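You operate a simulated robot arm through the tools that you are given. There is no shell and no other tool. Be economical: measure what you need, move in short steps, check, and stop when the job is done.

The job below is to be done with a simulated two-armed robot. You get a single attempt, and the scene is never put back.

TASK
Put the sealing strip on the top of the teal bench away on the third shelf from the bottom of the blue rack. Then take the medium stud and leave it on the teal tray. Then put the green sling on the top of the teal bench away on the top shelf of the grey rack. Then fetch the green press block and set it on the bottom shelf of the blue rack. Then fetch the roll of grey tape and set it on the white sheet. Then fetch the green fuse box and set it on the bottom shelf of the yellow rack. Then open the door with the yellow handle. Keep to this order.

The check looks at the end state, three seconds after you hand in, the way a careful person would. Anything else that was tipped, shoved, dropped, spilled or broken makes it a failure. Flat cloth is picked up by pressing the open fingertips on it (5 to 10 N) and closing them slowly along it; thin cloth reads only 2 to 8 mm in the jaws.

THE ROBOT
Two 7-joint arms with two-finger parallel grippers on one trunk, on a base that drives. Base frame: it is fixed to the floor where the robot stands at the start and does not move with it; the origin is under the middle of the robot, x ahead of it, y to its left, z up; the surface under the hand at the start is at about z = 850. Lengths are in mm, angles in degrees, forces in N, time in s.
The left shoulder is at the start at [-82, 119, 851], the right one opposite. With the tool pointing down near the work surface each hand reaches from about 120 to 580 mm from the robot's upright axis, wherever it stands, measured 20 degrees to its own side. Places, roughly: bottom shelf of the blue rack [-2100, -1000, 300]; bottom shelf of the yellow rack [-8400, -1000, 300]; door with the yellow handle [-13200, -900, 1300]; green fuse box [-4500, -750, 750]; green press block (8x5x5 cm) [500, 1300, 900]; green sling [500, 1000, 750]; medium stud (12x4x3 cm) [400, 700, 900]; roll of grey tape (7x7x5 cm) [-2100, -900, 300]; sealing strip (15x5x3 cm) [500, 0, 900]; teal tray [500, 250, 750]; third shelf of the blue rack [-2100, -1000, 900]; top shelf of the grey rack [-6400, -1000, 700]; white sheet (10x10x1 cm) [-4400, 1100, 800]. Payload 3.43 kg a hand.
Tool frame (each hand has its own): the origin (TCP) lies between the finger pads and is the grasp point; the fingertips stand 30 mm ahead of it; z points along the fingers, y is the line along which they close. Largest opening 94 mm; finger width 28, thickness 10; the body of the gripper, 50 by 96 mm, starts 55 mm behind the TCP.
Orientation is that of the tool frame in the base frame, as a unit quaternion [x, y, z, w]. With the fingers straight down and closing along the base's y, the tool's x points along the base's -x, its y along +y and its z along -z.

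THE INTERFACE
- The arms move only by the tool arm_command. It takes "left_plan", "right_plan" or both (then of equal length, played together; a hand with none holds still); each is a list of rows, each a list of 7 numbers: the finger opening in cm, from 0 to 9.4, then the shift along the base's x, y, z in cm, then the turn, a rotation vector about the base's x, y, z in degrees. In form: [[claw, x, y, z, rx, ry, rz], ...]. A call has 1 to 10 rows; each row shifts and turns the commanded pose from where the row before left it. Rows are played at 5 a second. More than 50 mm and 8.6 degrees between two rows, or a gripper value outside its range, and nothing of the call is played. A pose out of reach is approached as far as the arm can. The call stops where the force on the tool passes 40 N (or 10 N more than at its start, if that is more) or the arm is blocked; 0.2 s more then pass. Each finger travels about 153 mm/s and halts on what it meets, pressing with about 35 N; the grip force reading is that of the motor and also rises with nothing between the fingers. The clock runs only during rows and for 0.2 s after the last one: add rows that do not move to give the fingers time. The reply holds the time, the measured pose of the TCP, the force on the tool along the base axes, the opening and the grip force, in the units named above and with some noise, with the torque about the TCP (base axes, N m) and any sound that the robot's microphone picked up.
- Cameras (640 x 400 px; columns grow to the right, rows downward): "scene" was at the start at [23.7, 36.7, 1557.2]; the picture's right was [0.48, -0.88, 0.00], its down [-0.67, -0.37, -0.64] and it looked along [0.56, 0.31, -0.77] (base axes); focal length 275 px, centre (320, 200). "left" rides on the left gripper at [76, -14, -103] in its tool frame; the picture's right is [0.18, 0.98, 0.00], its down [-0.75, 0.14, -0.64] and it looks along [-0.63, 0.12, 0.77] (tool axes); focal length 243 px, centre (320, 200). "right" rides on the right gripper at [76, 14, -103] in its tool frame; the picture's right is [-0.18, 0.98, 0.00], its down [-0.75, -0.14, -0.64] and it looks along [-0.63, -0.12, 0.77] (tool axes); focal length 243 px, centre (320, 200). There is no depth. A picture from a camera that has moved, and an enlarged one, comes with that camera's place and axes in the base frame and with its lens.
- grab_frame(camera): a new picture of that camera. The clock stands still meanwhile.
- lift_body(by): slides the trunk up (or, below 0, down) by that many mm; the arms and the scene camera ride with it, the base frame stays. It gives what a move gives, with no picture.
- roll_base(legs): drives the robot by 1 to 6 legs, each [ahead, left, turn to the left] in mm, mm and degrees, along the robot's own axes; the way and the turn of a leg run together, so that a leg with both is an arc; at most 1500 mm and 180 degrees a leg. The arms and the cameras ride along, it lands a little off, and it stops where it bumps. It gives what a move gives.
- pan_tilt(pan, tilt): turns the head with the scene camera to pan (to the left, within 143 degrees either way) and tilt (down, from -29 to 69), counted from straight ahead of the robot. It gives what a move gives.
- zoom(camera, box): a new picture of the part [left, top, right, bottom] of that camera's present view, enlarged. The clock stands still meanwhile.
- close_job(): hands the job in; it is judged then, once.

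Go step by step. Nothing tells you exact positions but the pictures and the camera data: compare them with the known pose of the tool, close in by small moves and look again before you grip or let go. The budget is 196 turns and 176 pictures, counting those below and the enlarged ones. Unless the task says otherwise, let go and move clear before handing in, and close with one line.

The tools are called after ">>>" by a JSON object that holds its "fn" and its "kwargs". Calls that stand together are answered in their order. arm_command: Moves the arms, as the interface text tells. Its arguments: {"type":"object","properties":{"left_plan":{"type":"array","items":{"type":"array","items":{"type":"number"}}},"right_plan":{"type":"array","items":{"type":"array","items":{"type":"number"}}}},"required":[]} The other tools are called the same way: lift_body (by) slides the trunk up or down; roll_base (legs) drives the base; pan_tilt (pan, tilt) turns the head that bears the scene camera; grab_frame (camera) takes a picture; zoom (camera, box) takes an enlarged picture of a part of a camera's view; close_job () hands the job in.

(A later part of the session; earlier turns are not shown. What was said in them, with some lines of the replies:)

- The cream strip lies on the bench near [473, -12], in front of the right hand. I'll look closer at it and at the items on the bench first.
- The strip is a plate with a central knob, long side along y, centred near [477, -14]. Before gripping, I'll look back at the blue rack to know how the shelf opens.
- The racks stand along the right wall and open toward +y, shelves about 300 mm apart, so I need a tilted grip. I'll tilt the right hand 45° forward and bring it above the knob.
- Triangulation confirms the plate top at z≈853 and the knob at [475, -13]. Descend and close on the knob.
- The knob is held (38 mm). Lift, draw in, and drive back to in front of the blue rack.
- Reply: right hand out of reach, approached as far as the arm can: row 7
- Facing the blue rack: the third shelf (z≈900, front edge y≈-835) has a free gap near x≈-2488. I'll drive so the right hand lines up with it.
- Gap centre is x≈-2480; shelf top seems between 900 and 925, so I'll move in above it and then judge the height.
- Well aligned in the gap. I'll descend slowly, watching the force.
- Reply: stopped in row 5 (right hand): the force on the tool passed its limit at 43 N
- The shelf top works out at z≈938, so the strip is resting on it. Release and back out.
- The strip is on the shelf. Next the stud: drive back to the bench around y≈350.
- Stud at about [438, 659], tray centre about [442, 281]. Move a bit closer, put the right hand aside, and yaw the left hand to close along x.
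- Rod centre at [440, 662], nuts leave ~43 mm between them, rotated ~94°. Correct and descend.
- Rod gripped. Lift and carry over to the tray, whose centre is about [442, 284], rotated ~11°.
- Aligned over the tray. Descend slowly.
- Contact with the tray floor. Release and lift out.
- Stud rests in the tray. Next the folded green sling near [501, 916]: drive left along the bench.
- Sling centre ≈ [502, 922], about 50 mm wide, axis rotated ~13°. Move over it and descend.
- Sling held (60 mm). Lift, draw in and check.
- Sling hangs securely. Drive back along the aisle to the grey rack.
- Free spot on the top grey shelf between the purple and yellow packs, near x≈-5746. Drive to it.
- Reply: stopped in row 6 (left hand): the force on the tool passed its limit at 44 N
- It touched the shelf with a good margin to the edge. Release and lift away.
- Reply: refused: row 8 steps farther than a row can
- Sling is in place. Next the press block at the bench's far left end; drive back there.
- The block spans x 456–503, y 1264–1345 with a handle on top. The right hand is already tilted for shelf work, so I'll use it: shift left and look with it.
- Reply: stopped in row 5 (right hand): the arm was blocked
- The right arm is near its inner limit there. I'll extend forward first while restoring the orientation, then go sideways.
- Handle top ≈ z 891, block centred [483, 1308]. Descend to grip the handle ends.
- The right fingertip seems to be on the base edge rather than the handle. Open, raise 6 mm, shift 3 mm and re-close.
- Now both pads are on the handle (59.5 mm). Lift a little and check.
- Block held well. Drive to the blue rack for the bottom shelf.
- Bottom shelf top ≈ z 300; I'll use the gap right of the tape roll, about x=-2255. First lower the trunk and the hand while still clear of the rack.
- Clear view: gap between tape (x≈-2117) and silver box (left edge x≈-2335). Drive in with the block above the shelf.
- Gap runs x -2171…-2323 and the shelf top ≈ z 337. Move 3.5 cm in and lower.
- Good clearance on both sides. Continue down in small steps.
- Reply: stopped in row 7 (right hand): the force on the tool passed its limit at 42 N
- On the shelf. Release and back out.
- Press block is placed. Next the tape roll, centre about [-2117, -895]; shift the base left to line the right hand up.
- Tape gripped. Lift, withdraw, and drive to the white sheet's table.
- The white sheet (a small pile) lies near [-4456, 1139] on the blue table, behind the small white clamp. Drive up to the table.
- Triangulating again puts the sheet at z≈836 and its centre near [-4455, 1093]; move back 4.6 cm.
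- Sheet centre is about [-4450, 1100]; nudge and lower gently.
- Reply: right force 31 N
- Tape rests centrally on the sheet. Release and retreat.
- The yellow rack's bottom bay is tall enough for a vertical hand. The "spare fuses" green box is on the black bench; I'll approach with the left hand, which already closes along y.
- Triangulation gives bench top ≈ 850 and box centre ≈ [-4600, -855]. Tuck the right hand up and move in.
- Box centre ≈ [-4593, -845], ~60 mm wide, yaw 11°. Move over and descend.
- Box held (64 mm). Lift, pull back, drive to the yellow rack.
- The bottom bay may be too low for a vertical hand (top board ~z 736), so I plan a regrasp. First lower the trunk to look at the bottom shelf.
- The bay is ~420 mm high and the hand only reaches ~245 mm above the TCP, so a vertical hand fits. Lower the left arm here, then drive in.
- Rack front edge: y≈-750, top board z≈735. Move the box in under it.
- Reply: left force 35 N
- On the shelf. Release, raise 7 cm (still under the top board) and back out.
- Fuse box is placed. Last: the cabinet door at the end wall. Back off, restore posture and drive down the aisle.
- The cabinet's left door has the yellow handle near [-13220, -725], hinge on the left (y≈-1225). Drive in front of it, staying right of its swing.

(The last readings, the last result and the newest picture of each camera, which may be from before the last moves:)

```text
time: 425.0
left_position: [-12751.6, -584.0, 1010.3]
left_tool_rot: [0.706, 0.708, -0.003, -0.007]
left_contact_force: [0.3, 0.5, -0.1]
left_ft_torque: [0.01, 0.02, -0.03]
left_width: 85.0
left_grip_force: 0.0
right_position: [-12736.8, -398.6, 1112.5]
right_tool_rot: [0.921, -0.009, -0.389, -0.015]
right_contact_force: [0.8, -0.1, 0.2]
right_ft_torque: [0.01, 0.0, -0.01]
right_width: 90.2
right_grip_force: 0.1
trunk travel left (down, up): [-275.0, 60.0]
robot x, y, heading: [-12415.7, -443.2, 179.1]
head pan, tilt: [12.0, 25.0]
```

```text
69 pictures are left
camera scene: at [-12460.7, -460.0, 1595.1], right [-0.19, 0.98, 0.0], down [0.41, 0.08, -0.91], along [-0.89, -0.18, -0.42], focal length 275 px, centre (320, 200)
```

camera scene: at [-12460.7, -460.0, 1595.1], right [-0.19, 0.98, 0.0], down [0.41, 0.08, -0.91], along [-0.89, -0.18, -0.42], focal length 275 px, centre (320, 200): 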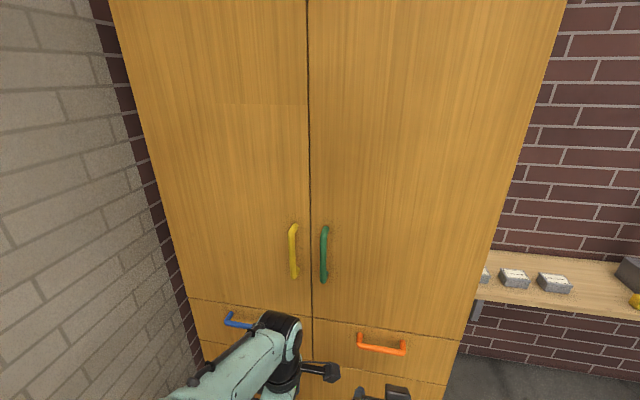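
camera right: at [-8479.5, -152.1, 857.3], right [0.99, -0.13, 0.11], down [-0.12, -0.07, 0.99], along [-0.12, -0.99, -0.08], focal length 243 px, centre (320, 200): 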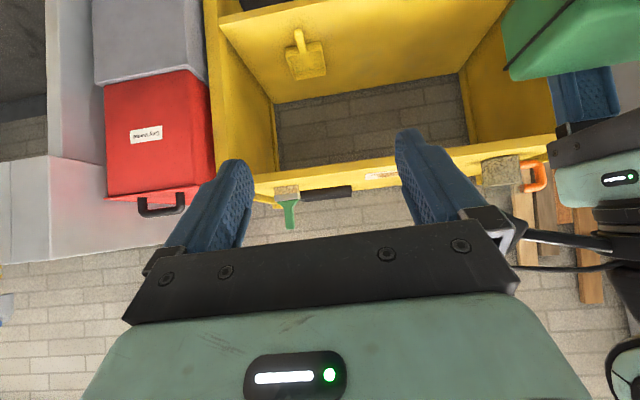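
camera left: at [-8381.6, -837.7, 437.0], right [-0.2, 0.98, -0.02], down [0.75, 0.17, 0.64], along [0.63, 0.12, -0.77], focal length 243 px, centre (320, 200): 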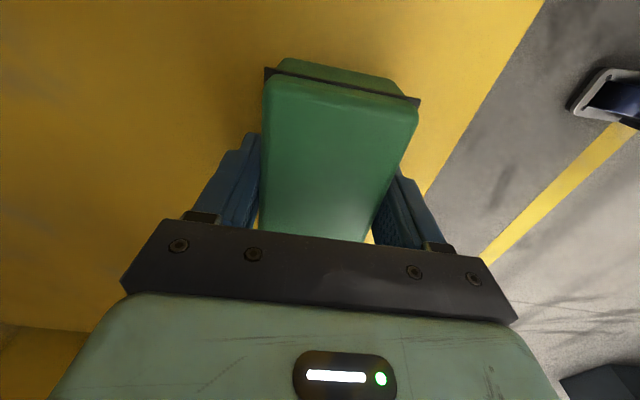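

Triangulated handle: centre [-13188, -700, 1055], vertical bar ~165 mm, door face x≈-13225. I'll reorient the left hand to point forward, closing sideways.

>>> {"fn": "arm_command", "kwargs": {"left_plan": [[8.5, -0.8, -0.4, 0.4, 0, 0, -8.5], [8.5, -0.8, -0.4, 0.4, 0, 0, -8.5], [8.5, -0.8, -0.4, 0.4, 0, 0, -8.5], [8.5, -0.8, -0.4, 0.4, 0, 0, -8.5], [8.5, -0.8, -0.4, 0.4, 0, 0, -8.5], [8.5, -0.8, -0.4, 0.4, 0, 0, -8.5], [8.5, -0.8, -0.4, 0.4, 0, 0, -8.5], [8.5, -0.8, -0.4, 0.4, 0, 0, -8.5], [8.5, -0.8, -0.4, 0.4, 0, 0, -8.5], [8.5, -0.8, -0.4, 0.4, 0, 0, -8.5]]}}

>>> {"fn": "arm_command", "kwargs": {"left_plan": [[8.5, 0, 0, 0, 0, 0, -4.5], [8.5, 0, 0, 0, 0, 8.5, 0], [8.5, 0, 0, 0, 0, 8.5, 0], [8.5, 0, 0, 0, 0, 8.5, 0], [8.5, 0, 0, 0, 0, 8.5, 0], [8.5, 0, 0, 0, 0, 8.5, 0], [8.5, 0, 0, 0, 0, 8.5, 0], [8.5, 0, 0, 0, 0, 8.5, 0], [8.5, 0, 0, 0, 0, 8.5, 0], [8.5, 0, 0, 0, 0, 8.5, 0]]}}

>>> {"fn": "grab_frame", "kwargs": {"camera": "scene"}}

```text
time: 427.2
left_position: [-12831.5, -623.8, 1050.0]
left_tool_rot: [0.999, 0.042, 0.001, -0.006]
left_contact_force: [-0.3, 0.4, 0.7]
left_ft_torque: [-0.01, -0.02, -0.01]
left_width: 85.1
left_grip_force: 0.0
right_position: [-12737.3, -397.9, 1110.6]
right_tool_rot: [0.921, -0.009, -0.389, -0.015]
right_contact_force: [-0.1, -0.1, 0.2]
right_ft_torque: [0.0, 0.0, 0.01]
right_width: 89.9
right_grip_force: 0.0
trunk travel left (down, up): [-275.0, 60.0]
robot x, y, heading: [-12414.3, -440.2, 179.2]
head pan, tilt: [12.0, 25.0]
```

```text
time: 429.4
left_position: [-12830.5, -624.1, 1050.3]
left_tool_rot: [0.794, 0.001, -0.608, -0.008]
left_contact_force: [-1.6, -1.1, -0.8]
left_ft_torque: [0.04, 0.04, -0.05]
left_width: 85.0
left_grip_force: 0.0
right_position: [-12736.2, -398.5, 1111.8]
right_tool_rot: [0.921, -0.009, -0.389, -0.015]
right_contact_force: [0.7, 0.0, -0.1]
right_ft_torque: [-0.01, -0.01, 0.02]
right_width: 90.1
right_grip_force: 0.0
trunk travel left (down, up): [-275.0, 60.0]
robot x, y, heading: [-12416.1, -438.1, 179.1]
head pan, tilt: [12.0, 25.0]
```

```text
68 pictures are left
camera scene: at [-12461.0, -460.1, 1595.1], right [-0.19, 0.98, 0.0], down [0.41, 0.08, -0.91], along [-0.89, -0.18, -0.42], focal length 275 px, centre (320, 200)
```

scene: 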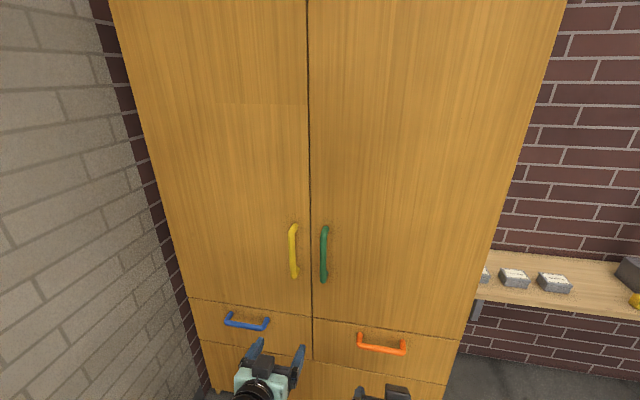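

>>> {"fn": "arm_command", "kwargs": {"left_plan": [[8.5, 0, 0, 0, 0, 8, 0], [8.5, 0, 0, 0, 0, 0, 0]]}}

>>> {"fn": "roll_base", "kwargs": {"legs": [[0, 65, 0.8], [230, 0, 0]]}}

>>> {"fn": "grab_frame", "kwargs": {"camera": "left"}}

>>> {"fn": "grab_frame", "kwargs": {"camera": "scene"}}

```text
time: 430.0
left_position: [-12827.2, -637.2, 1087.6]
left_tool_rot: [0.748, 0.005, -0.664, 0.004]
left_contact_force: [-0.7, -0.1, 1.1]
left_ft_torque: [-0.05, -0.01, 0.03]
left_width: 84.9
left_grip_force: 0.0
left hand out of reach, approached as far as the arm can: row 1
right_position: [-12736.5, -396.3, 1111.0]
right_tool_rot: [0.921, -0.008, -0.389, -0.015]
right_contact_force: [0.4, 0.7, -0.4]
right_ft_torque: [-0.03, 0.0, 0.05]
right_width: 89.9
right_grip_force: 0.0
trunk travel left (down, up): [-275.0, 60.0]
robot x, y, heading: [-12415.6, -441.3, 178.8]
head pan, tilt: [12.0, 25.0]
```

```text
time: 432.6
left_position: [-13053.9, -710.0, 1087.0]
left_tool_rot: [0.749, 0.011, -0.663, 0.008]
left_contact_force: [-0.4, -0.1, -0.9]
left_ft_torque: [0.02, -0.01, -0.04]
left_width: 85.0
left_grip_force: 0.2
right_position: [-12968.4, -467.7, 1112.2]
right_tool_rot: [0.921, -0.001, -0.389, -0.012]
right_contact_force: [-0.2, -0.4, 0.1]
right_ft_torque: [-0.01, -0.02, 0.0]
right_width: 90.0
right_grip_force: 0.1
trunk travel left (down, up): [-275.0, 60.0]
robot x, y, heading: [-12646.1, -506.9, -180.0]
head pan, tilt: [12.0, 25.0]
```

```text
67 pictures are left
camera left: at [-12943.7, -692.4, 1023.9], right [0.05, -0.98, -0.18], down [0.55, -0.13, 0.83], along [-0.83, -0.14, 0.53], focal length 243 px, centre (320, 200)
```

left: 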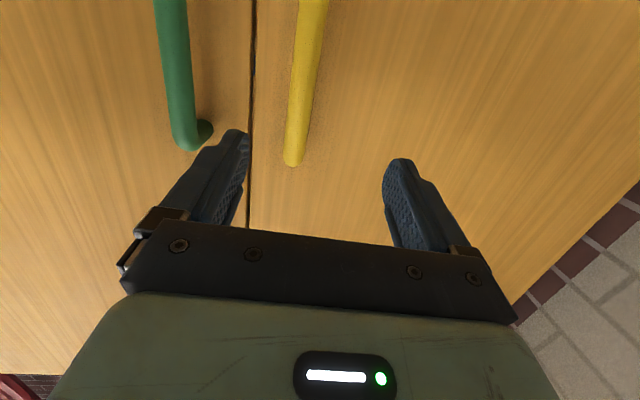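

```text
66 pictures are left
camera scene: at [-12692.3, -524.7, 1595.0], right [-0.21, 0.98, 0.0], down [0.41, 0.09, -0.91], along [-0.89, -0.19, -0.42], focal length 275 px, centre (320, 200)
```

scene: 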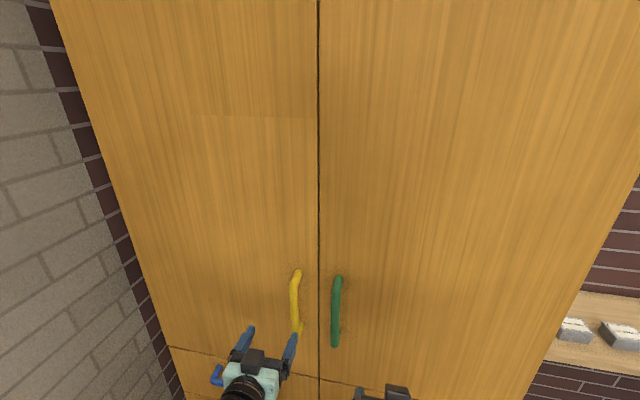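

Handle axis y≈-698, top end z≈1138. Move forward to straddle it.

>>> {"fn": "arm_command", "kwargs": {"left_plan": [[8.5, -2.5, 0, 0.3, 0, 0, 0], [8.5, -2.5, 0, 0.3, 0, 0, 0], [8.5, -2.5, 0, 0.3, 0, 0, 0], [8.5, 0, 0, 0, 0, 0, 0]]}}

>>> {"fn": "grab_frame", "kwargs": {"camera": "left"}}

```text
time: 433.6
left_position: [-13131.1, -709.8, 1096.6]
left_tool_rot: [0.749, 0.011, -0.662, 0.008]
left_contact_force: [0.0, 0.4, 0.7]
left_ft_torque: [-0.03, 0.0, -0.03]
left_width: 85.0
left_grip_force: 0.0
right_position: [-12967.6, -466.7, 1112.0]
right_tool_rot: [0.921, -0.001, -0.389, -0.012]
right_contact_force: [0.2, 0.1, 0.2]
right_ft_torque: [0.0, 0.01, -0.01]
right_width: 90.2
right_grip_force: 0.0
trunk travel left (down, up): [-275.0, 60.0]
robot x, y, heading: [-12647.6, -510.1, -180.1]
head pan, tilt: [12.0, 25.0]
```

```text
65 pictures are left
camera left: at [-13019.7, -692.5, 1032.7], right [0.05, -0.98, -0.18], down [0.55, -0.13, 0.83], along [-0.83, -0.14, 0.53], focal length 243 px, centre (320, 200)
```

left: 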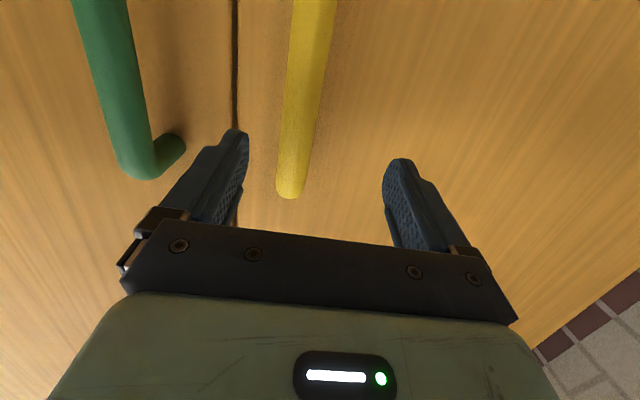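

>>> {"fn": "arm_command", "kwargs": {"left_plan": [[8.5, 0, 0.7, -1.5, 0, 0, 0], [8.5, -2, 0.6, -1.5, 0, 0, 0], [8.5, -2.5, 0, 0, 0, 0, 0], [8.5, 0, 0, 0, 0, 0, 0]]}}

>>> {"fn": "grab_frame", "kwargs": {"camera": "left"}}

```text
time: 434.6
left_position: [-13173.5, -696.9, 1067.5]
left_tool_rot: [0.748, 0.01, -0.663, 0.008]
left_contact_force: [-0.6, 0.1, 0.6]
left_ft_torque: [0.03, -0.01, 0.02]
left_width: 85.0
left_grip_force: 0.0
right_position: [-12967.6, -466.5, 1110.1]
right_tool_rot: [0.921, -0.001, -0.389, -0.012]
right_contact_force: [0.0, -0.8, 0.3]
right_ft_torque: [0.02, 0.0, -0.01]
right_width: 90.0
right_grip_force: 0.0
trunk travel left (down, up): [-275.0, 60.0]
robot x, y, heading: [-12643.3, -504.9, -179.7]
head pan, tilt: [12.0, 25.0]
```

```text
64 pictures are left
camera left: at [-13064.0, -680.1, 1003.3], right [0.05, -0.98, -0.18], down [0.55, -0.13, 0.83], along [-0.83, -0.14, 0.53], focal length 243 px, centre (320, 200)
```

left: 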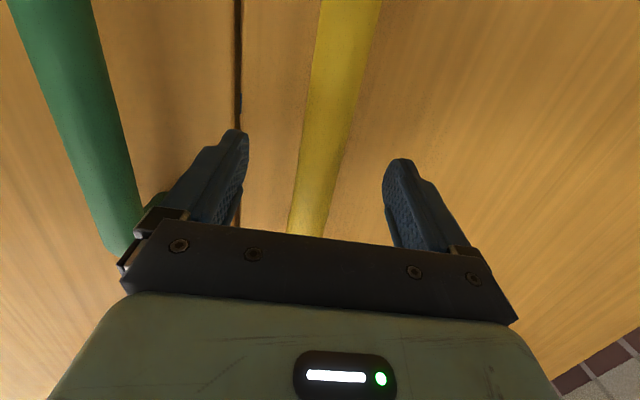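

>>> {"fn": "arm_command", "kwargs": {"left_plan": [[6, 0, 0, 0, 0, 0, 0], [4, 0, 0, 0, 0, 0, 0], [2, 0, 0, 0, 0, 0, 0], [0.5, 0, 0, 0, 0, 0, 0], [0.5, 0, 0, 0, 0, 0, 0]]}}

>>> {"fn": "grab_frame", "kwargs": {"camera": "left"}}

```text
time: 435.8
left_position: [-13174.5, -693.6, 1066.7]
left_tool_rot: [0.749, 0.009, -0.662, 0.007]
left_contact_force: [1.8, 10.2, -3.2]
left_ft_torque: [-0.05, 0.02, -0.1]
left_width: 26.2
left_grip_force: 45.1
right_position: [-12968.4, -466.3, 1110.7]
right_tool_rot: [0.921, -0.002, -0.389, -0.011]
right_contact_force: [-0.5, 0.6, 0.4]
right_ft_torque: [-0.02, 0.04, -0.02]
right_width: 89.6
right_grip_force: 0.1
trunk travel left (down, up): [-275.0, 60.0]
robot x, y, heading: [-12649.9, -506.0, -180.1]
head pan, tilt: [12.0, 25.0]
```

```text
63 pictures are left
camera left: at [-13063.7, -678.0, 1003.4], right [0.05, -0.98, -0.18], down [0.55, -0.13, 0.83], along [-0.83, -0.14, 0.53], focal length 243 px, centre (320, 200)
```

left: 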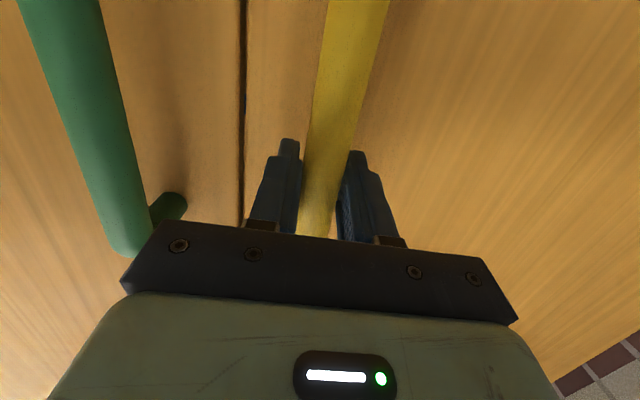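

Handle gripped. Start pulling along the door's arc with a small arm move.

>>> {"fn": "arm_command", "kwargs": {"left_plan": [[0.5, 1.5, -0.1, 0, 0, 0, -1.6], [0.5, 1.5, -0.15, 0, 0, 0, -1.6], [0.5, 1.6, -0.2, 0, 0, 0, -1.6], [0.5, 1.6, -0.3, 0, 0, 0, -1.6], [0.5, 0, 0, 0, 0, 0, 0]]}}

>>> {"fn": "grab_frame", "kwargs": {"camera": "scene"}}

```text
time: 437.0
left_position: [-13111.8, -706.1, 1067.5]
left_tool_rot: [0.748, -0.029, -0.662, -0.028]
left_contact_force: [-1.0, -4.4, -1.7]
left_ft_torque: [0.03, -0.3, 0.22]
left_width: 26.2
left_grip_force: 45.4
right_position: [-12967.4, -469.0, 1112.3]
right_tool_rot: [0.921, -0.002, -0.389, -0.013]
right_contact_force: [0.5, 0.2, 0.0]
right_ft_torque: [-0.01, -0.01, 0.01]
right_width: 90.4
right_grip_force: 0.3
trunk travel left (down, up): [-275.0, 60.0]
robot x, y, heading: [-12646.7, -504.1, -179.9]
head pan, tilt: [12.0, 25.0]
```

```text
62 pictures are left
camera scene: at [-12692.2, -525.4, 1595.1], right [-0.21, 0.98, 0.0], down [0.41, 0.09, -0.91], along [-0.89, -0.19, -0.42], focal length 275 px, centre (320, 200)
```

scene: 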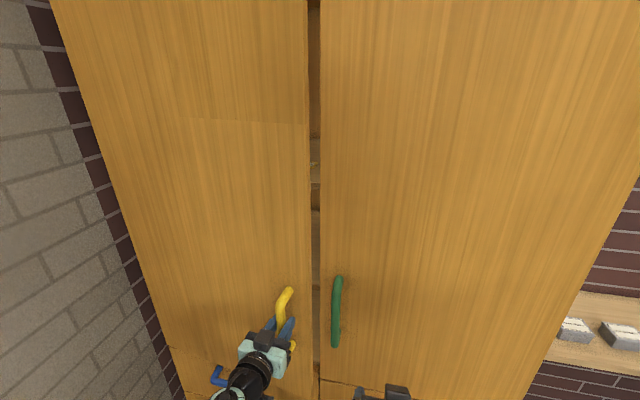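

The door is swinging freely (~7°). Continue by backing the base along the arc.

>>> {"fn": "roll_base", "kwargs": {"legs": [[-70, 18, 0], [-65, 25, 0]]}}

>>> {"fn": "grab_frame", "kwargs": {"camera": "scene"}}

```text
time: 438.6
left_position: [-12978.7, -758.0, 1067.4]
left_tool_rot: [0.748, -0.023, -0.662, -0.023]
left_contact_force: [-18.5, -32.5, 6.1]
left_ft_torque: [-1.09, -0.06, -0.05]
left_width: 21.6
left_grip_force: 45.1
right_position: [-12833.9, -513.4, 1110.9]
right_tool_rot: [0.921, -0.001, -0.388, -0.014]
right_contact_force: [-0.3, 0.1, -0.3]
right_ft_torque: [0.02, 0.03, 0.01]
right_width: 89.8
right_grip_force: 0.2
trunk travel left (down, up): [-275.0, 60.0]
robot x, y, heading: [-12510.9, -545.3, -179.9]
head pan, tilt: [12.0, 25.0]
```

```text
61 pictures are left
camera scene: at [-12558.3, -573.3, 1595.0], right [-0.21, 0.98, 0.0], down [0.41, 0.09, -0.91], along [-0.89, -0.19, -0.42], focal length 275 px, centre (320, 200)
```

scene: 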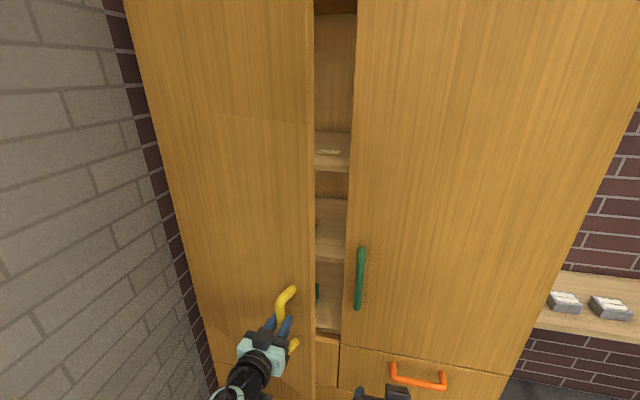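

About 20° open, with the bar starting to slip. Release, back off, and then push from behind the door's edge.

>>> {"fn": "arm_command", "kwargs": {"left_plan": [[4, 0, 0, 0, 0, 0, 0], [6, 0, 0, 0, 0, 0, 0], [8, 0, 0, 0, 0, 0, 0], [8, 0, 0, 0, 0, 0, 0]]}}

>>> {"fn": "roll_base", "kwargs": {"legs": [[-110, 0, 0]]}}

>>> {"fn": "grab_frame", "kwargs": {"camera": "scene"}}

>>> {"fn": "grab_frame", "kwargs": {"camera": "left"}}

```text
time: 439.6
left_position: [-12978.4, -753.9, 1068.2]
left_tool_rot: [0.748, -0.024, -0.663, -0.022]
left_contact_force: [0.2, 0.7, -0.8]
left_ft_torque: [-0.02, 0.05, -0.01]
left_width: 80.2
left_grip_force: 0.0
right_position: [-12832.9, -510.0, 1111.2]
right_tool_rot: [0.921, -0.001, -0.389, -0.011]
right_contact_force: [0.0, 0.1, 0.2]
right_ft_torque: [0.02, 0.02, 0.0]
right_width: 89.9
right_grip_force: 0.0
trunk travel left (down, up): [-275.0, 60.0]
robot x, y, heading: [-12510.5, -547.3, -179.9]
head pan, tilt: [12.0, 25.0]
```

```text
time: 440.8
left_position: [-12868.1, -752.9, 1068.2]
left_tool_rot: [0.748, -0.024, -0.663, -0.022]
left_contact_force: [0.3, 0.3, 0.9]
left_ft_torque: [0.01, 0.02, 0.01]
left_width: 80.0
left_grip_force: 0.0
right_position: [-12722.9, -509.3, 1111.5]
right_tool_rot: [0.921, -0.002, -0.389, -0.012]
right_contact_force: [0.6, 0.1, -0.1]
right_ft_torque: [-0.02, 0.04, -0.01]
right_width: 90.0
right_grip_force: 0.1
trunk travel left (down, up): [-275.0, 60.0]
robot x, y, heading: [-12401.5, -548.5, -180.2]
head pan, tilt: [12.0, 25.0]
```

```text
60 pictures are left
camera scene: at [-12446.5, -567.3, 1595.2], right [-0.21, 0.98, 0.0], down [0.41, 0.09, -0.91], along [-0.89, -0.19, -0.42], focal length 275 px, centre (320, 200)
```

scene: 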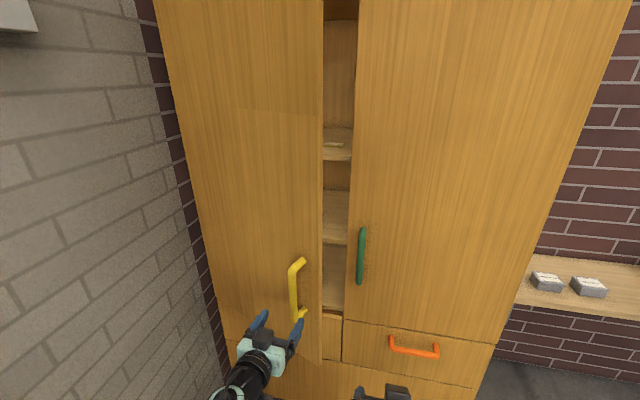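

```text
59 pictures are left
camera left: at [-12757.5, -746.1, 1004.3], right [-0.04, -0.98, -0.18], down [0.54, -0.18, 0.83], along [-0.84, -0.06, 0.53], focal length 243 px, centre (320, 200)
```

left: 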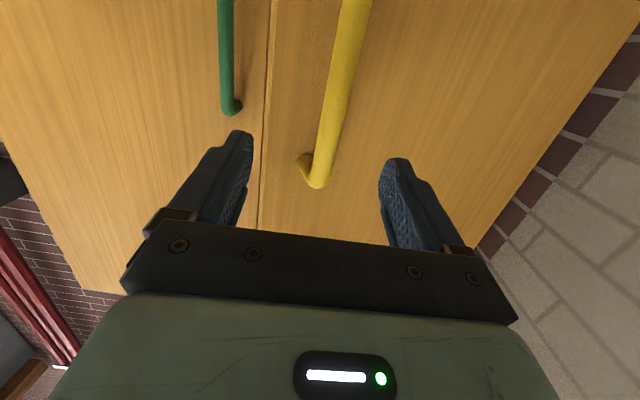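

Door is at ~21°; its edge is near [-13019, -691]. I'll close the fingers, go right, then forward so the hand is behind the edge.

>>> {"fn": "arm_command", "kwargs": {"left_plan": [[4, 0, 0, 0, 0, 0, 0], [0.5, 0, 0, 0, 0, 0, 0], [0.5, 0, 0, 0, 0, 0, 0]]}}

>>> {"fn": "roll_base", "kwargs": {"legs": [[0, -135, 0], [240, 0, 0]]}}

>>> {"fn": "grab_frame", "kwargs": {"camera": "scene"}}

>>> {"fn": "grab_frame", "kwargs": {"camera": "left"}}

```text
time: 441.6
left_position: [-12869.5, -752.8, 1067.8]
left_tool_rot: [0.748, -0.025, -0.663, -0.022]
left_contact_force: [-0.4, -0.7, 0.0]
left_ft_torque: [0.04, -0.02, -0.03]
left_width: 5.1
left_grip_force: 0.0
right_position: [-12723.3, -509.0, 1110.9]
right_tool_rot: [0.921, -0.002, -0.388, -0.012]
right_contact_force: [0.3, 0.2, 0.1]
right_ft_torque: [-0.04, -0.01, -0.01]
right_width: 90.0
right_grip_force: 0.1
trunk travel left (down, up): [-275.0, 60.0]
robot x, y, heading: [-12403.5, -544.1, -180.1]
head pan, tilt: [12.0, 25.0]
```

```text
time: 444.9
left_position: [-13113.0, -612.9, 1067.8]
left_tool_rot: [0.749, -0.026, -0.662, -0.023]
left_contact_force: [0.0, 0.4, -0.2]
left_ft_torque: [-0.01, 0.01, 0.01]
left_width: 4.8
left_grip_force: 0.1
right_position: [-12965.1, -371.1, 1111.2]
right_tool_rot: [0.921, -0.004, -0.389, -0.013]
right_contact_force: [0.4, -0.1, -0.4]
right_ft_torque: [0.01, -0.02, -0.01]
right_width: 89.7
right_grip_force: 0.1
trunk travel left (down, up): [-275.0, 60.0]
robot x, y, heading: [-12638.1, -415.0, 179.9]
head pan, tilt: [12.0, 25.0]
```

```text
58 pictures are left
camera scene: at [-12689.8, -430.7, 1595.0], right [-0.2, 0.98, 0.0], down [0.41, 0.09, -0.91], along [-0.89, -0.18, -0.42], focal length 275 px, centre (320, 200)
```

scene: 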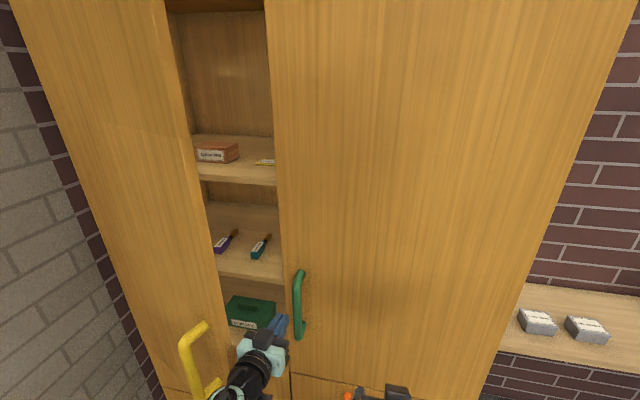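

```text
57 pictures are left
camera left: at [-13001.3, -607.7, 1003.9], right [-0.05, -0.98, -0.18], down [0.53, -0.18, 0.83], along [-0.84, -0.06, 0.53], focal length 243 px, centre (320, 200)
```

left: 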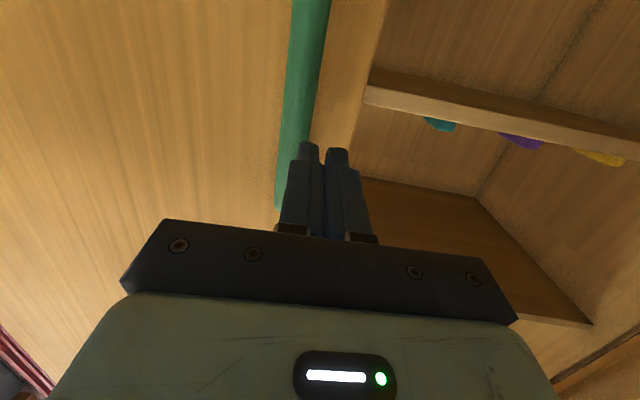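

The hand is behind the door edge, clear of the green handle. Strafe left while easing back to swing the door.

>>> {"fn": "roll_base", "kwargs": {"legs": [[-60, 80, 0], [-90, 90, 0]]}}

>>> {"fn": "grab_frame", "kwargs": {"camera": "scene"}}

```text
time: 445.9
left_position: [-13079.4, -637.0, 1069.3]
left_tool_rot: [0.747, -0.039, -0.662, -0.037]
left_contact_force: [3.9, 5.5, -2.9]
left_ft_torque: [-0.08, 0.28, 0.51]
left_width: 5.0
left_grip_force: 0.1
right_position: [-12936.6, -406.8, 1111.9]
right_tool_rot: [0.921, -0.006, -0.389, -0.014]
right_contact_force: [0.8, 0.2, 0.1]
right_ft_torque: [-0.02, 0.01, 0.0]
right_width: 89.9
right_grip_force: 0.0
trunk travel left (down, up): [-275.0, 60.0]
robot x, y, heading: [-12619.0, -445.8, 179.5]
head pan, tilt: [12.0, 25.0]
stopped in leg 1: the force on the tool passed its limit at 49 N (the readings are from after the stop); the commanded pose is now the measured one
```

```text
56 pictures are left
camera scene: at [-12659.3, -466.7, 1595.1], right [-0.2, 0.98, 0.0], down [0.41, 0.09, -0.91], along [-0.89, -0.18, -0.42], focal length 275 px, centre (320, 200)
```

scene: 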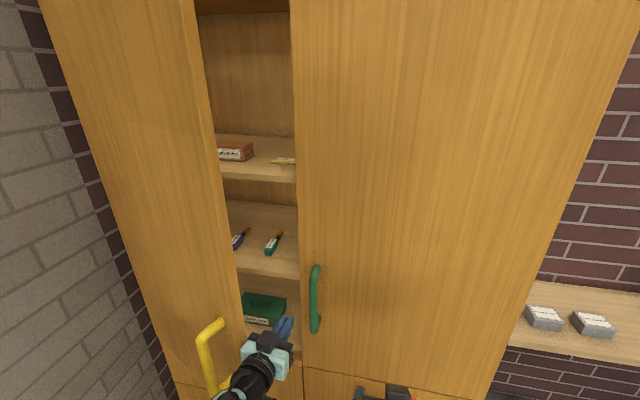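

The edge push has poor leverage at this angle. I'll turn the fingers left to hook behind the door instead and pull outward.

>>> {"fn": "arm_command", "kwargs": {"left_plan": [[0.5, -0.5, 1.5, 0, 0, 0, 0], [0.5, 0, 0.5, 0, 0, 0, 8], [0.5, 0, 0, 0, 0, 0, 8], [0.5, 0, 0, 0, 0, 0, 8], [0.5, 0, 0, 0, 0, 0, 8], [0.5, 0, 0, 0, 0, 0, 8], [0.5, 0, 0, 0, 0, 0, 8], [0.5, 0, 0, 0, 0, 0, 0]]}}

>>> {"fn": "grab_frame", "kwargs": {"camera": "scene"}}

>>> {"fn": "grab_frame", "kwargs": {"camera": "left"}}

```text
time: 447.7
left_position: [-13049.0, -705.5, 1068.0]
left_tool_rot: [0.706, 0.246, -0.627, 0.217]
left_contact_force: [0.3, -0.2, 0.4]
left_ft_torque: [-0.01, -0.02, -0.04]
left_width: 4.8
left_grip_force: 0.1
left hand out of reach, approached as far as the arm can: row 4, 5, 6
right_position: [-12938.6, -406.0, 1111.4]
right_tool_rot: [0.921, -0.005, -0.389, -0.014]
right_contact_force: [-0.1, -0.5, 0.2]
right_ft_torque: [0.03, 0.0, -0.01]
right_width: 89.9
right_grip_force: 0.1
trunk travel left (down, up): [-275.0, 60.0]
robot x, y, heading: [-12614.5, -441.8, 179.8]
head pan, tilt: [12.0, 25.0]
```

```text
55 pictures are left
camera scene: at [-12661.7, -466.6, 1595.1], right [-0.2, 0.98, 0.0], down [0.41, 0.09, -0.91], along [-0.89, -0.18, -0.42], focal length 275 px, centre (320, 200)
```

scene: 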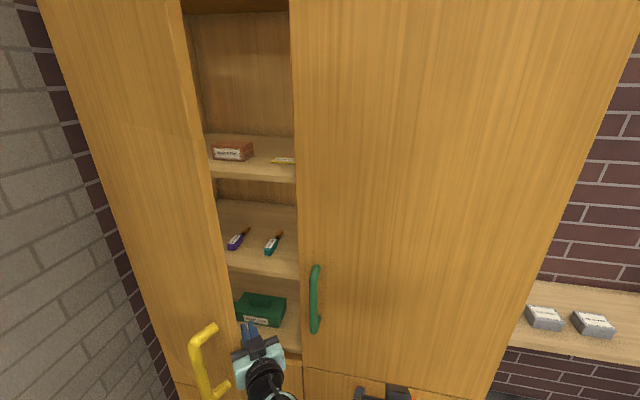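

```text
54 pictures are left
camera left: at [-12971.7, -626.5, 1003.3], right [0.62, -0.76, -0.19], down [0.52, 0.22, 0.83], along [-0.58, -0.61, 0.53], focal length 243 px, centre (320, 200)
```

left: 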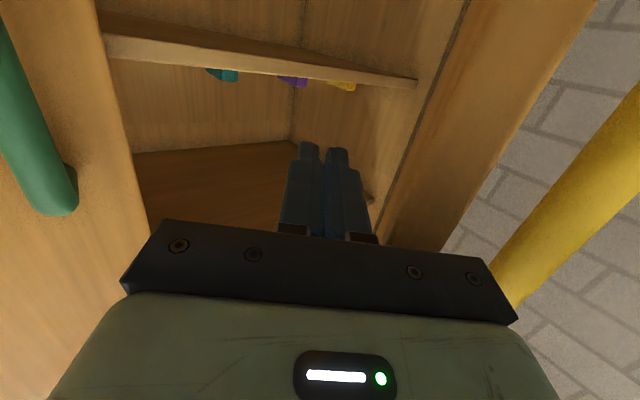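

The fingers are now behind the door's edge. Pull back with the base in small legs.

>>> {"fn": "roll_base", "kwargs": {"legs": [[-60, 40, 0], [-50, 40, 0], [-50, 45, 0]]}}

>>> {"fn": "grab_frame", "kwargs": {"camera": "scene"}}

```text
time: 450.1
left_position: [-12893.3, -830.5, 1067.7]
left_tool_rot: [0.707, 0.246, -0.627, 0.217]
left_contact_force: [1.4, -0.1, 0.9]
left_ft_torque: [-0.04, 0.0, -0.01]
left_width: 5.0
left_grip_force: 0.0
right_position: [-12780.6, -530.3, 1111.8]
right_tool_rot: [0.921, -0.006, -0.388, -0.014]
right_contact_force: [-0.1, -1.2, 0.3]
right_ft_torque: [0.02, 0.0, -0.03]
right_width: 90.1
right_grip_force: 0.0
trunk travel left (down, up): [-275.0, 60.0]
robot x, y, heading: [-12460.6, -568.0, 179.9]
head pan, tilt: [12.0, 25.0]
```

```text
53 pictures are left
camera scene: at [-12504.3, -590.9, 1595.1], right [-0.2, 0.98, 0.0], down [0.41, 0.09, -0.91], along [-0.89, -0.18, -0.42], focal length 275 px, centre (320, 200)
```

scene: 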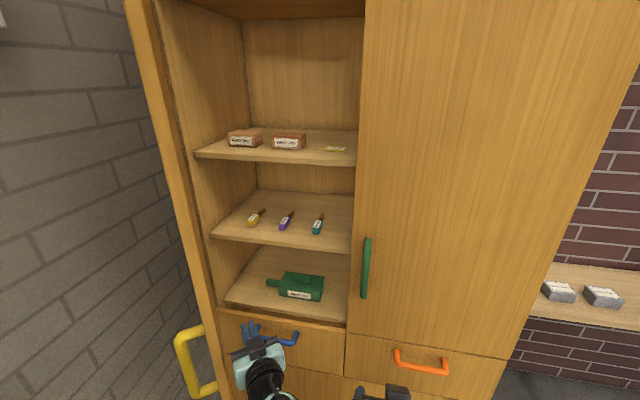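

The door is about half open now. Keep strafing left to push it wide.

>>> {"fn": "roll_base", "kwargs": {"legs": [[-15, 80, 0], [-10, 80, 0], [0, 80, 0]]}}

>>> {"fn": "grab_frame", "kwargs": {"camera": "scene"}}

```text
time: 453.3
left_position: [-12865.4, -1044.3, 1069.6]
left_tool_rot: [0.706, 0.246, -0.628, 0.215]
left_contact_force: [-0.2, -0.1, -0.1]
left_ft_torque: [0.01, -0.01, 0.01]
left_width: 5.1
left_grip_force: 0.0
right_position: [-12753.6, -747.7, 1110.9]
right_tool_rot: [0.921, -0.004, -0.389, -0.01]
right_contact_force: [-0.5, -0.9, -0.3]
right_ft_torque: [-0.01, -0.02, -0.02]
right_width: 90.4
right_grip_force: 0.0
trunk travel left (down, up): [-275.0, 60.0]
robot x, y, heading: [-12433.2, -790.3, 179.9]
head pan, tilt: [12.0, 25.0]
stopped in leg 3: the robot was blocked; the commanded pose is now the measured one
```

```text
52 pictures are left
camera scene: at [-12476.7, -804.9, 1595.3], right [-0.21, 0.98, 0.0], down [0.41, 0.08, -0.91], along [-0.89, -0.19, -0.42], focal length 275 px, centre (320, 200)
```

scene: 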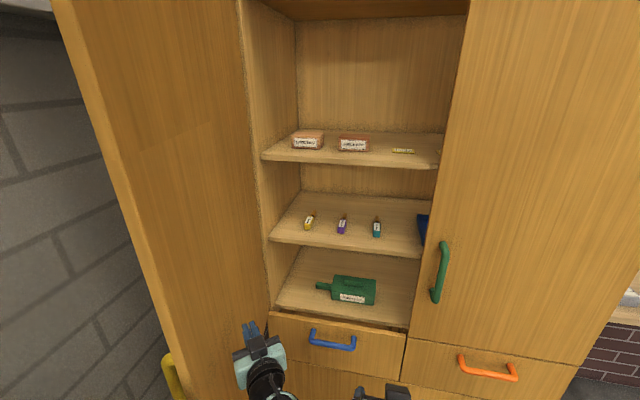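

The door stands at ~72°. One gentle arm push to open it further, then withdraw.

>>> {"fn": "arm_command", "kwargs": {"left_plan": [[0.5, 0, -2, 0, 0, 0, 0], [0.5, 0, -2, 0, 0, 0, 0], [0.5, 0, -2, 0, 0, 0, 0], [0.5, 0, -2, 0, 0, 0, 0], [0.5, 0, -2, 0, 0, 0, 0], [0.5, 0, 0, 0, 0, 0, 0]]}}

>>> {"fn": "grab_frame", "kwargs": {"camera": "scene"}}

```text
time: 454.9
left_position: [-12892.0, -1075.0, 1087.2]
left_tool_rot: [0.708, 0.21, -0.646, 0.191]
left_contact_force: [-0.2, 0.3, -0.4]
left_ft_torque: [0.01, -0.05, -0.03]
left_width: 5.1
left_grip_force: 0.2
right_position: [-12766.4, -714.3, 1107.5]
right_tool_rot: [0.923, -0.017, -0.384, -0.004]
right_contact_force: [-0.7, 0.4, 0.6]
right_ft_torque: [-0.05, 0.02, 0.02]
right_width: 89.9
right_grip_force: 0.0
trunk travel left (down, up): [-275.0, 60.0]
robot x, y, heading: [-12435.9, -788.4, 178.8]
head pan, tilt: [12.0, 25.0]
stopped in row 6 (left hand): the arm was blocked; the commanded pose is now the measured one
```

```text
51 pictures are left
camera scene: at [-12495.9, -766.1, 1595.0], right [-0.19, 0.98, -0.03], down [0.42, 0.06, -0.9], along [-0.89, -0.18, -0.43], focal length 275 px, centre (320, 200)
```

scene: 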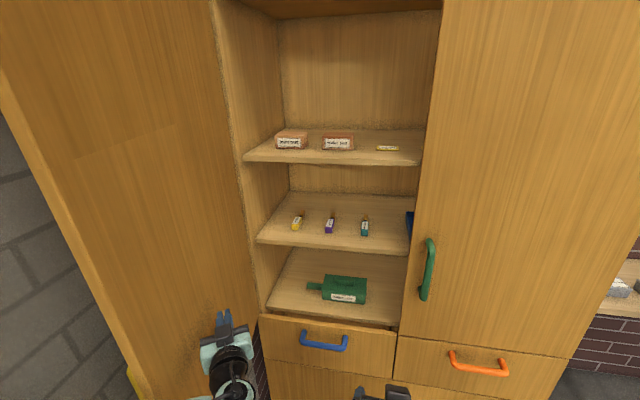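

The door is wide open and the arm is now pressing against something; withdraw to the right.

>>> {"fn": "roll_base", "kwargs": {"legs": [[0, -120, 0]]}}

>>> {"fn": "grab_frame", "kwargs": {"camera": "scene"}}

```text
time: 456.5
left_position: [-12874.8, -1004.3, 1075.6]
left_tool_rot: [0.709, 0.23, -0.638, 0.192]
left_contact_force: [0.1, 1.2, 0.6]
left_ft_torque: [0.02, -0.02, 0.01]
left_width: 5.0
left_grip_force: 0.1
right_position: [-12754.0, -632.3, 1111.5]
right_tool_rot: [0.922, -0.007, -0.388, -0.013]
right_contact_force: [0.1, 0.1, 0.7]
right_ft_torque: [0.0, 0.01, 0.02]
right_width: 90.0
right_grip_force: 0.3
trunk travel left (down, up): [-275.0, 60.0]
robot x, y, heading: [-12430.4, -674.4, 179.4]
head pan, tilt: [12.0, 25.0]
```

```text
50 pictures are left
camera scene: at [-12479.0, -692.7, 1595.1], right [-0.2, 0.98, 0.0], down [0.41, 0.08, -0.91], along [-0.89, -0.18, -0.42], focal length 275 px, centre (320, 200)
```

scene: 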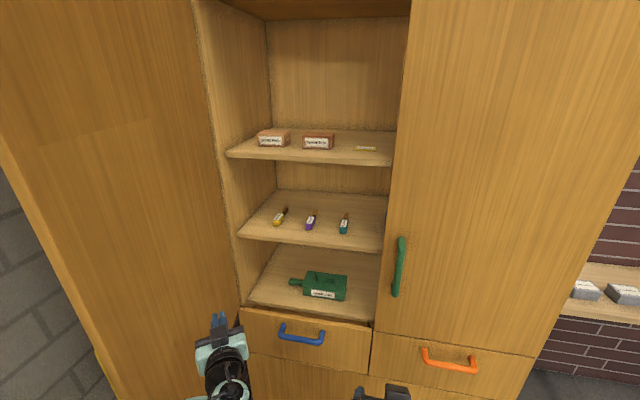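

The door is at about 70°. A small left turn of the base will sweep the hand and open it a bit more without stressing the elbow.

>>> {"fn": "roll_base", "kwargs": {"legs": [[0, 0, 17]]}}

>>> {"fn": "grab_frame", "kwargs": {"camera": "scene"}}

```text
time: 458.0
left_position: [-12772.2, -1100.7, 1078.2]
left_tool_rot: [0.676, 0.312, -0.613, 0.264]
left_contact_force: [-4.0, 5.1, -0.6]
left_ft_torque: [-0.04, -0.07, -0.17]
left_width: 1.1
left_grip_force: 0.0
right_position: [-12754.9, -721.3, 1111.2]
right_tool_rot: [0.913, 0.121, -0.387, 0.042]
right_contact_force: [-0.3, -0.3, 0.5]
right_ft_torque: [-0.03, 0.04, -0.02]
right_width: 89.7
right_grip_force: 0.1
trunk travel left (down, up): [-275.0, 60.0]
robot x, y, heading: [-12433.3, -673.6, -164.5]
head pan, tilt: [12.0, 25.0]
stopped in leg 1: the force on the tool passed its limit at 47 N (the readings are from after the stop); the commanded pose is now the measured one
```

```text
49 pictures are left
camera scene: at [-12472.7, -704.3, 1595.1], right [-0.46, 0.89, 0.0], down [0.38, 0.19, -0.91], along [-0.8, -0.42, -0.42], focal length 275 px, centre (320, 200)
```

scene: 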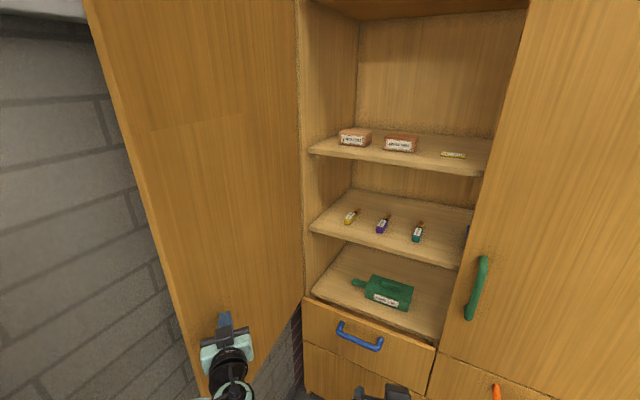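

The door is wide open. Move clear.

>>> {"fn": "roll_base", "kwargs": {"legs": [[0, 0, -15], [0, -350, 0], [-350, 0, 0]]}}

>>> {"fn": "pan_tilt", "kwargs": {"pan": 20, "tilt": 20}}

>>> {"fn": "grab_frame", "kwargs": {"camera": "scene"}}

```text
time: 464.4
left_position: [-12515.6, -652.2, 1077.2]
left_tool_rot: [0.711, 0.223, -0.641, 0.183]
left_contact_force: [-0.9, 0.2, 0.7]
left_ft_torque: [0.0, 0.02, -0.01]
left_width: 5.1
left_grip_force: 0.1
right_position: [-12401.5, -289.9, 1110.9]
right_tool_rot: [0.921, 0.002, -0.389, -0.01]
right_contact_force: [0.8, -0.2, 0.4]
right_ft_torque: [0.02, 0.0, -0.02]
right_width: 90.0
right_grip_force: 0.2
trunk travel left (down, up): [-275.0, 60.0]
robot x, y, heading: [-12077.6, -325.5, -179.6]
head pan, tilt: [12.0, 25.0]
```

```text
time: 465.1
left_position: [-12518.6, -650.9, 1077.1]
left_tool_rot: [0.711, 0.223, -0.642, 0.184]
left_contact_force: [-0.2, 0.5, -0.2]
left_ft_torque: [0.02, 0.0, 0.0]
left_width: 4.7
left_grip_force: 0.1
right_position: [-12401.9, -289.8, 1111.4]
right_tool_rot: [0.922, 0.002, -0.388, -0.01]
right_contact_force: [-0.1, 0.4, 0.1]
right_ft_torque: [0.04, 0.02, 0.0]
right_width: 89.8
right_grip_force: 0.1
trunk travel left (down, up): [-275.0, 60.0]
robot x, y, heading: [-12078.1, -324.6, -179.5]
head pan, tilt: [20.0, 20.0]
```

```text
48 pictures are left
camera scene: at [-12122.0, -357.3, 1603.2], right [-0.35, 0.94, 0.0], down [0.32, 0.12, -0.94], along [-0.88, -0.33, -0.34], focal length 275 px, centre (320, 200)
```

scene: 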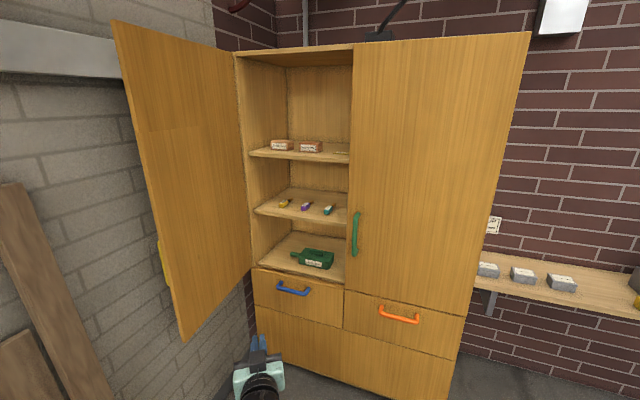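

>>> {"fn": "pan_tilt", "kwargs": {"pan": 110, "tilt": 30}}

>>> {"fn": "grab_frame", "kwargs": {"camera": "scene"}}

```text
time: 466.7
left_position: [-12516.4, -650.8, 1076.7]
left_tool_rot: [0.711, 0.222, -0.642, 0.183]
left_contact_force: [0.4, 0.0, 0.1]
left_ft_torque: [0.01, 0.0, -0.01]
left_width: 4.9
left_grip_force: 0.0
right_position: [-12401.7, -288.5, 1110.2]
right_tool_rot: [0.921, 0.002, -0.388, -0.01]
right_contact_force: [-0.4, 1.2, 0.0]
right_ft_torque: [-0.03, 0.01, 0.02]
right_width: 90.1
right_grip_force: 0.0
trunk travel left (down, up): [-275.0, 60.0]
robot x, y, heading: [-12074.8, -324.4, -179.5]
head pan, tilt: [110.0, 30.0]
```

```text
47 pictures are left
camera scene: at [-12003.1, -409.4, 1587.1], right [-0.94, -0.35, 0.0], down [-0.17, 0.47, -0.87], along [0.3, -0.81, -0.5], focal length 275 px, centre (320, 200)
```

scene: 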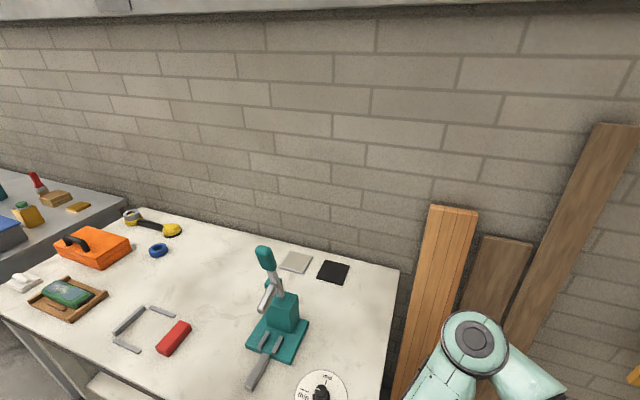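

>>> {"fn": "close_job", "kwargs": {}}

```text
The job is handed in.
```

All seven steps are done in the order you gave, and the job is handed in: strip, stud, sling, press block, tape and fuse box are where you asked, and the yellow-handled door stands open at roughly 75° (about 70° when last measured, then pushed a little further). While I pushed the door, the base and left arm were blocked twice by something I couldn't see, possibly the planks on the left wall; a picture afterwards showed the planks and the nearby white table undisturbed.
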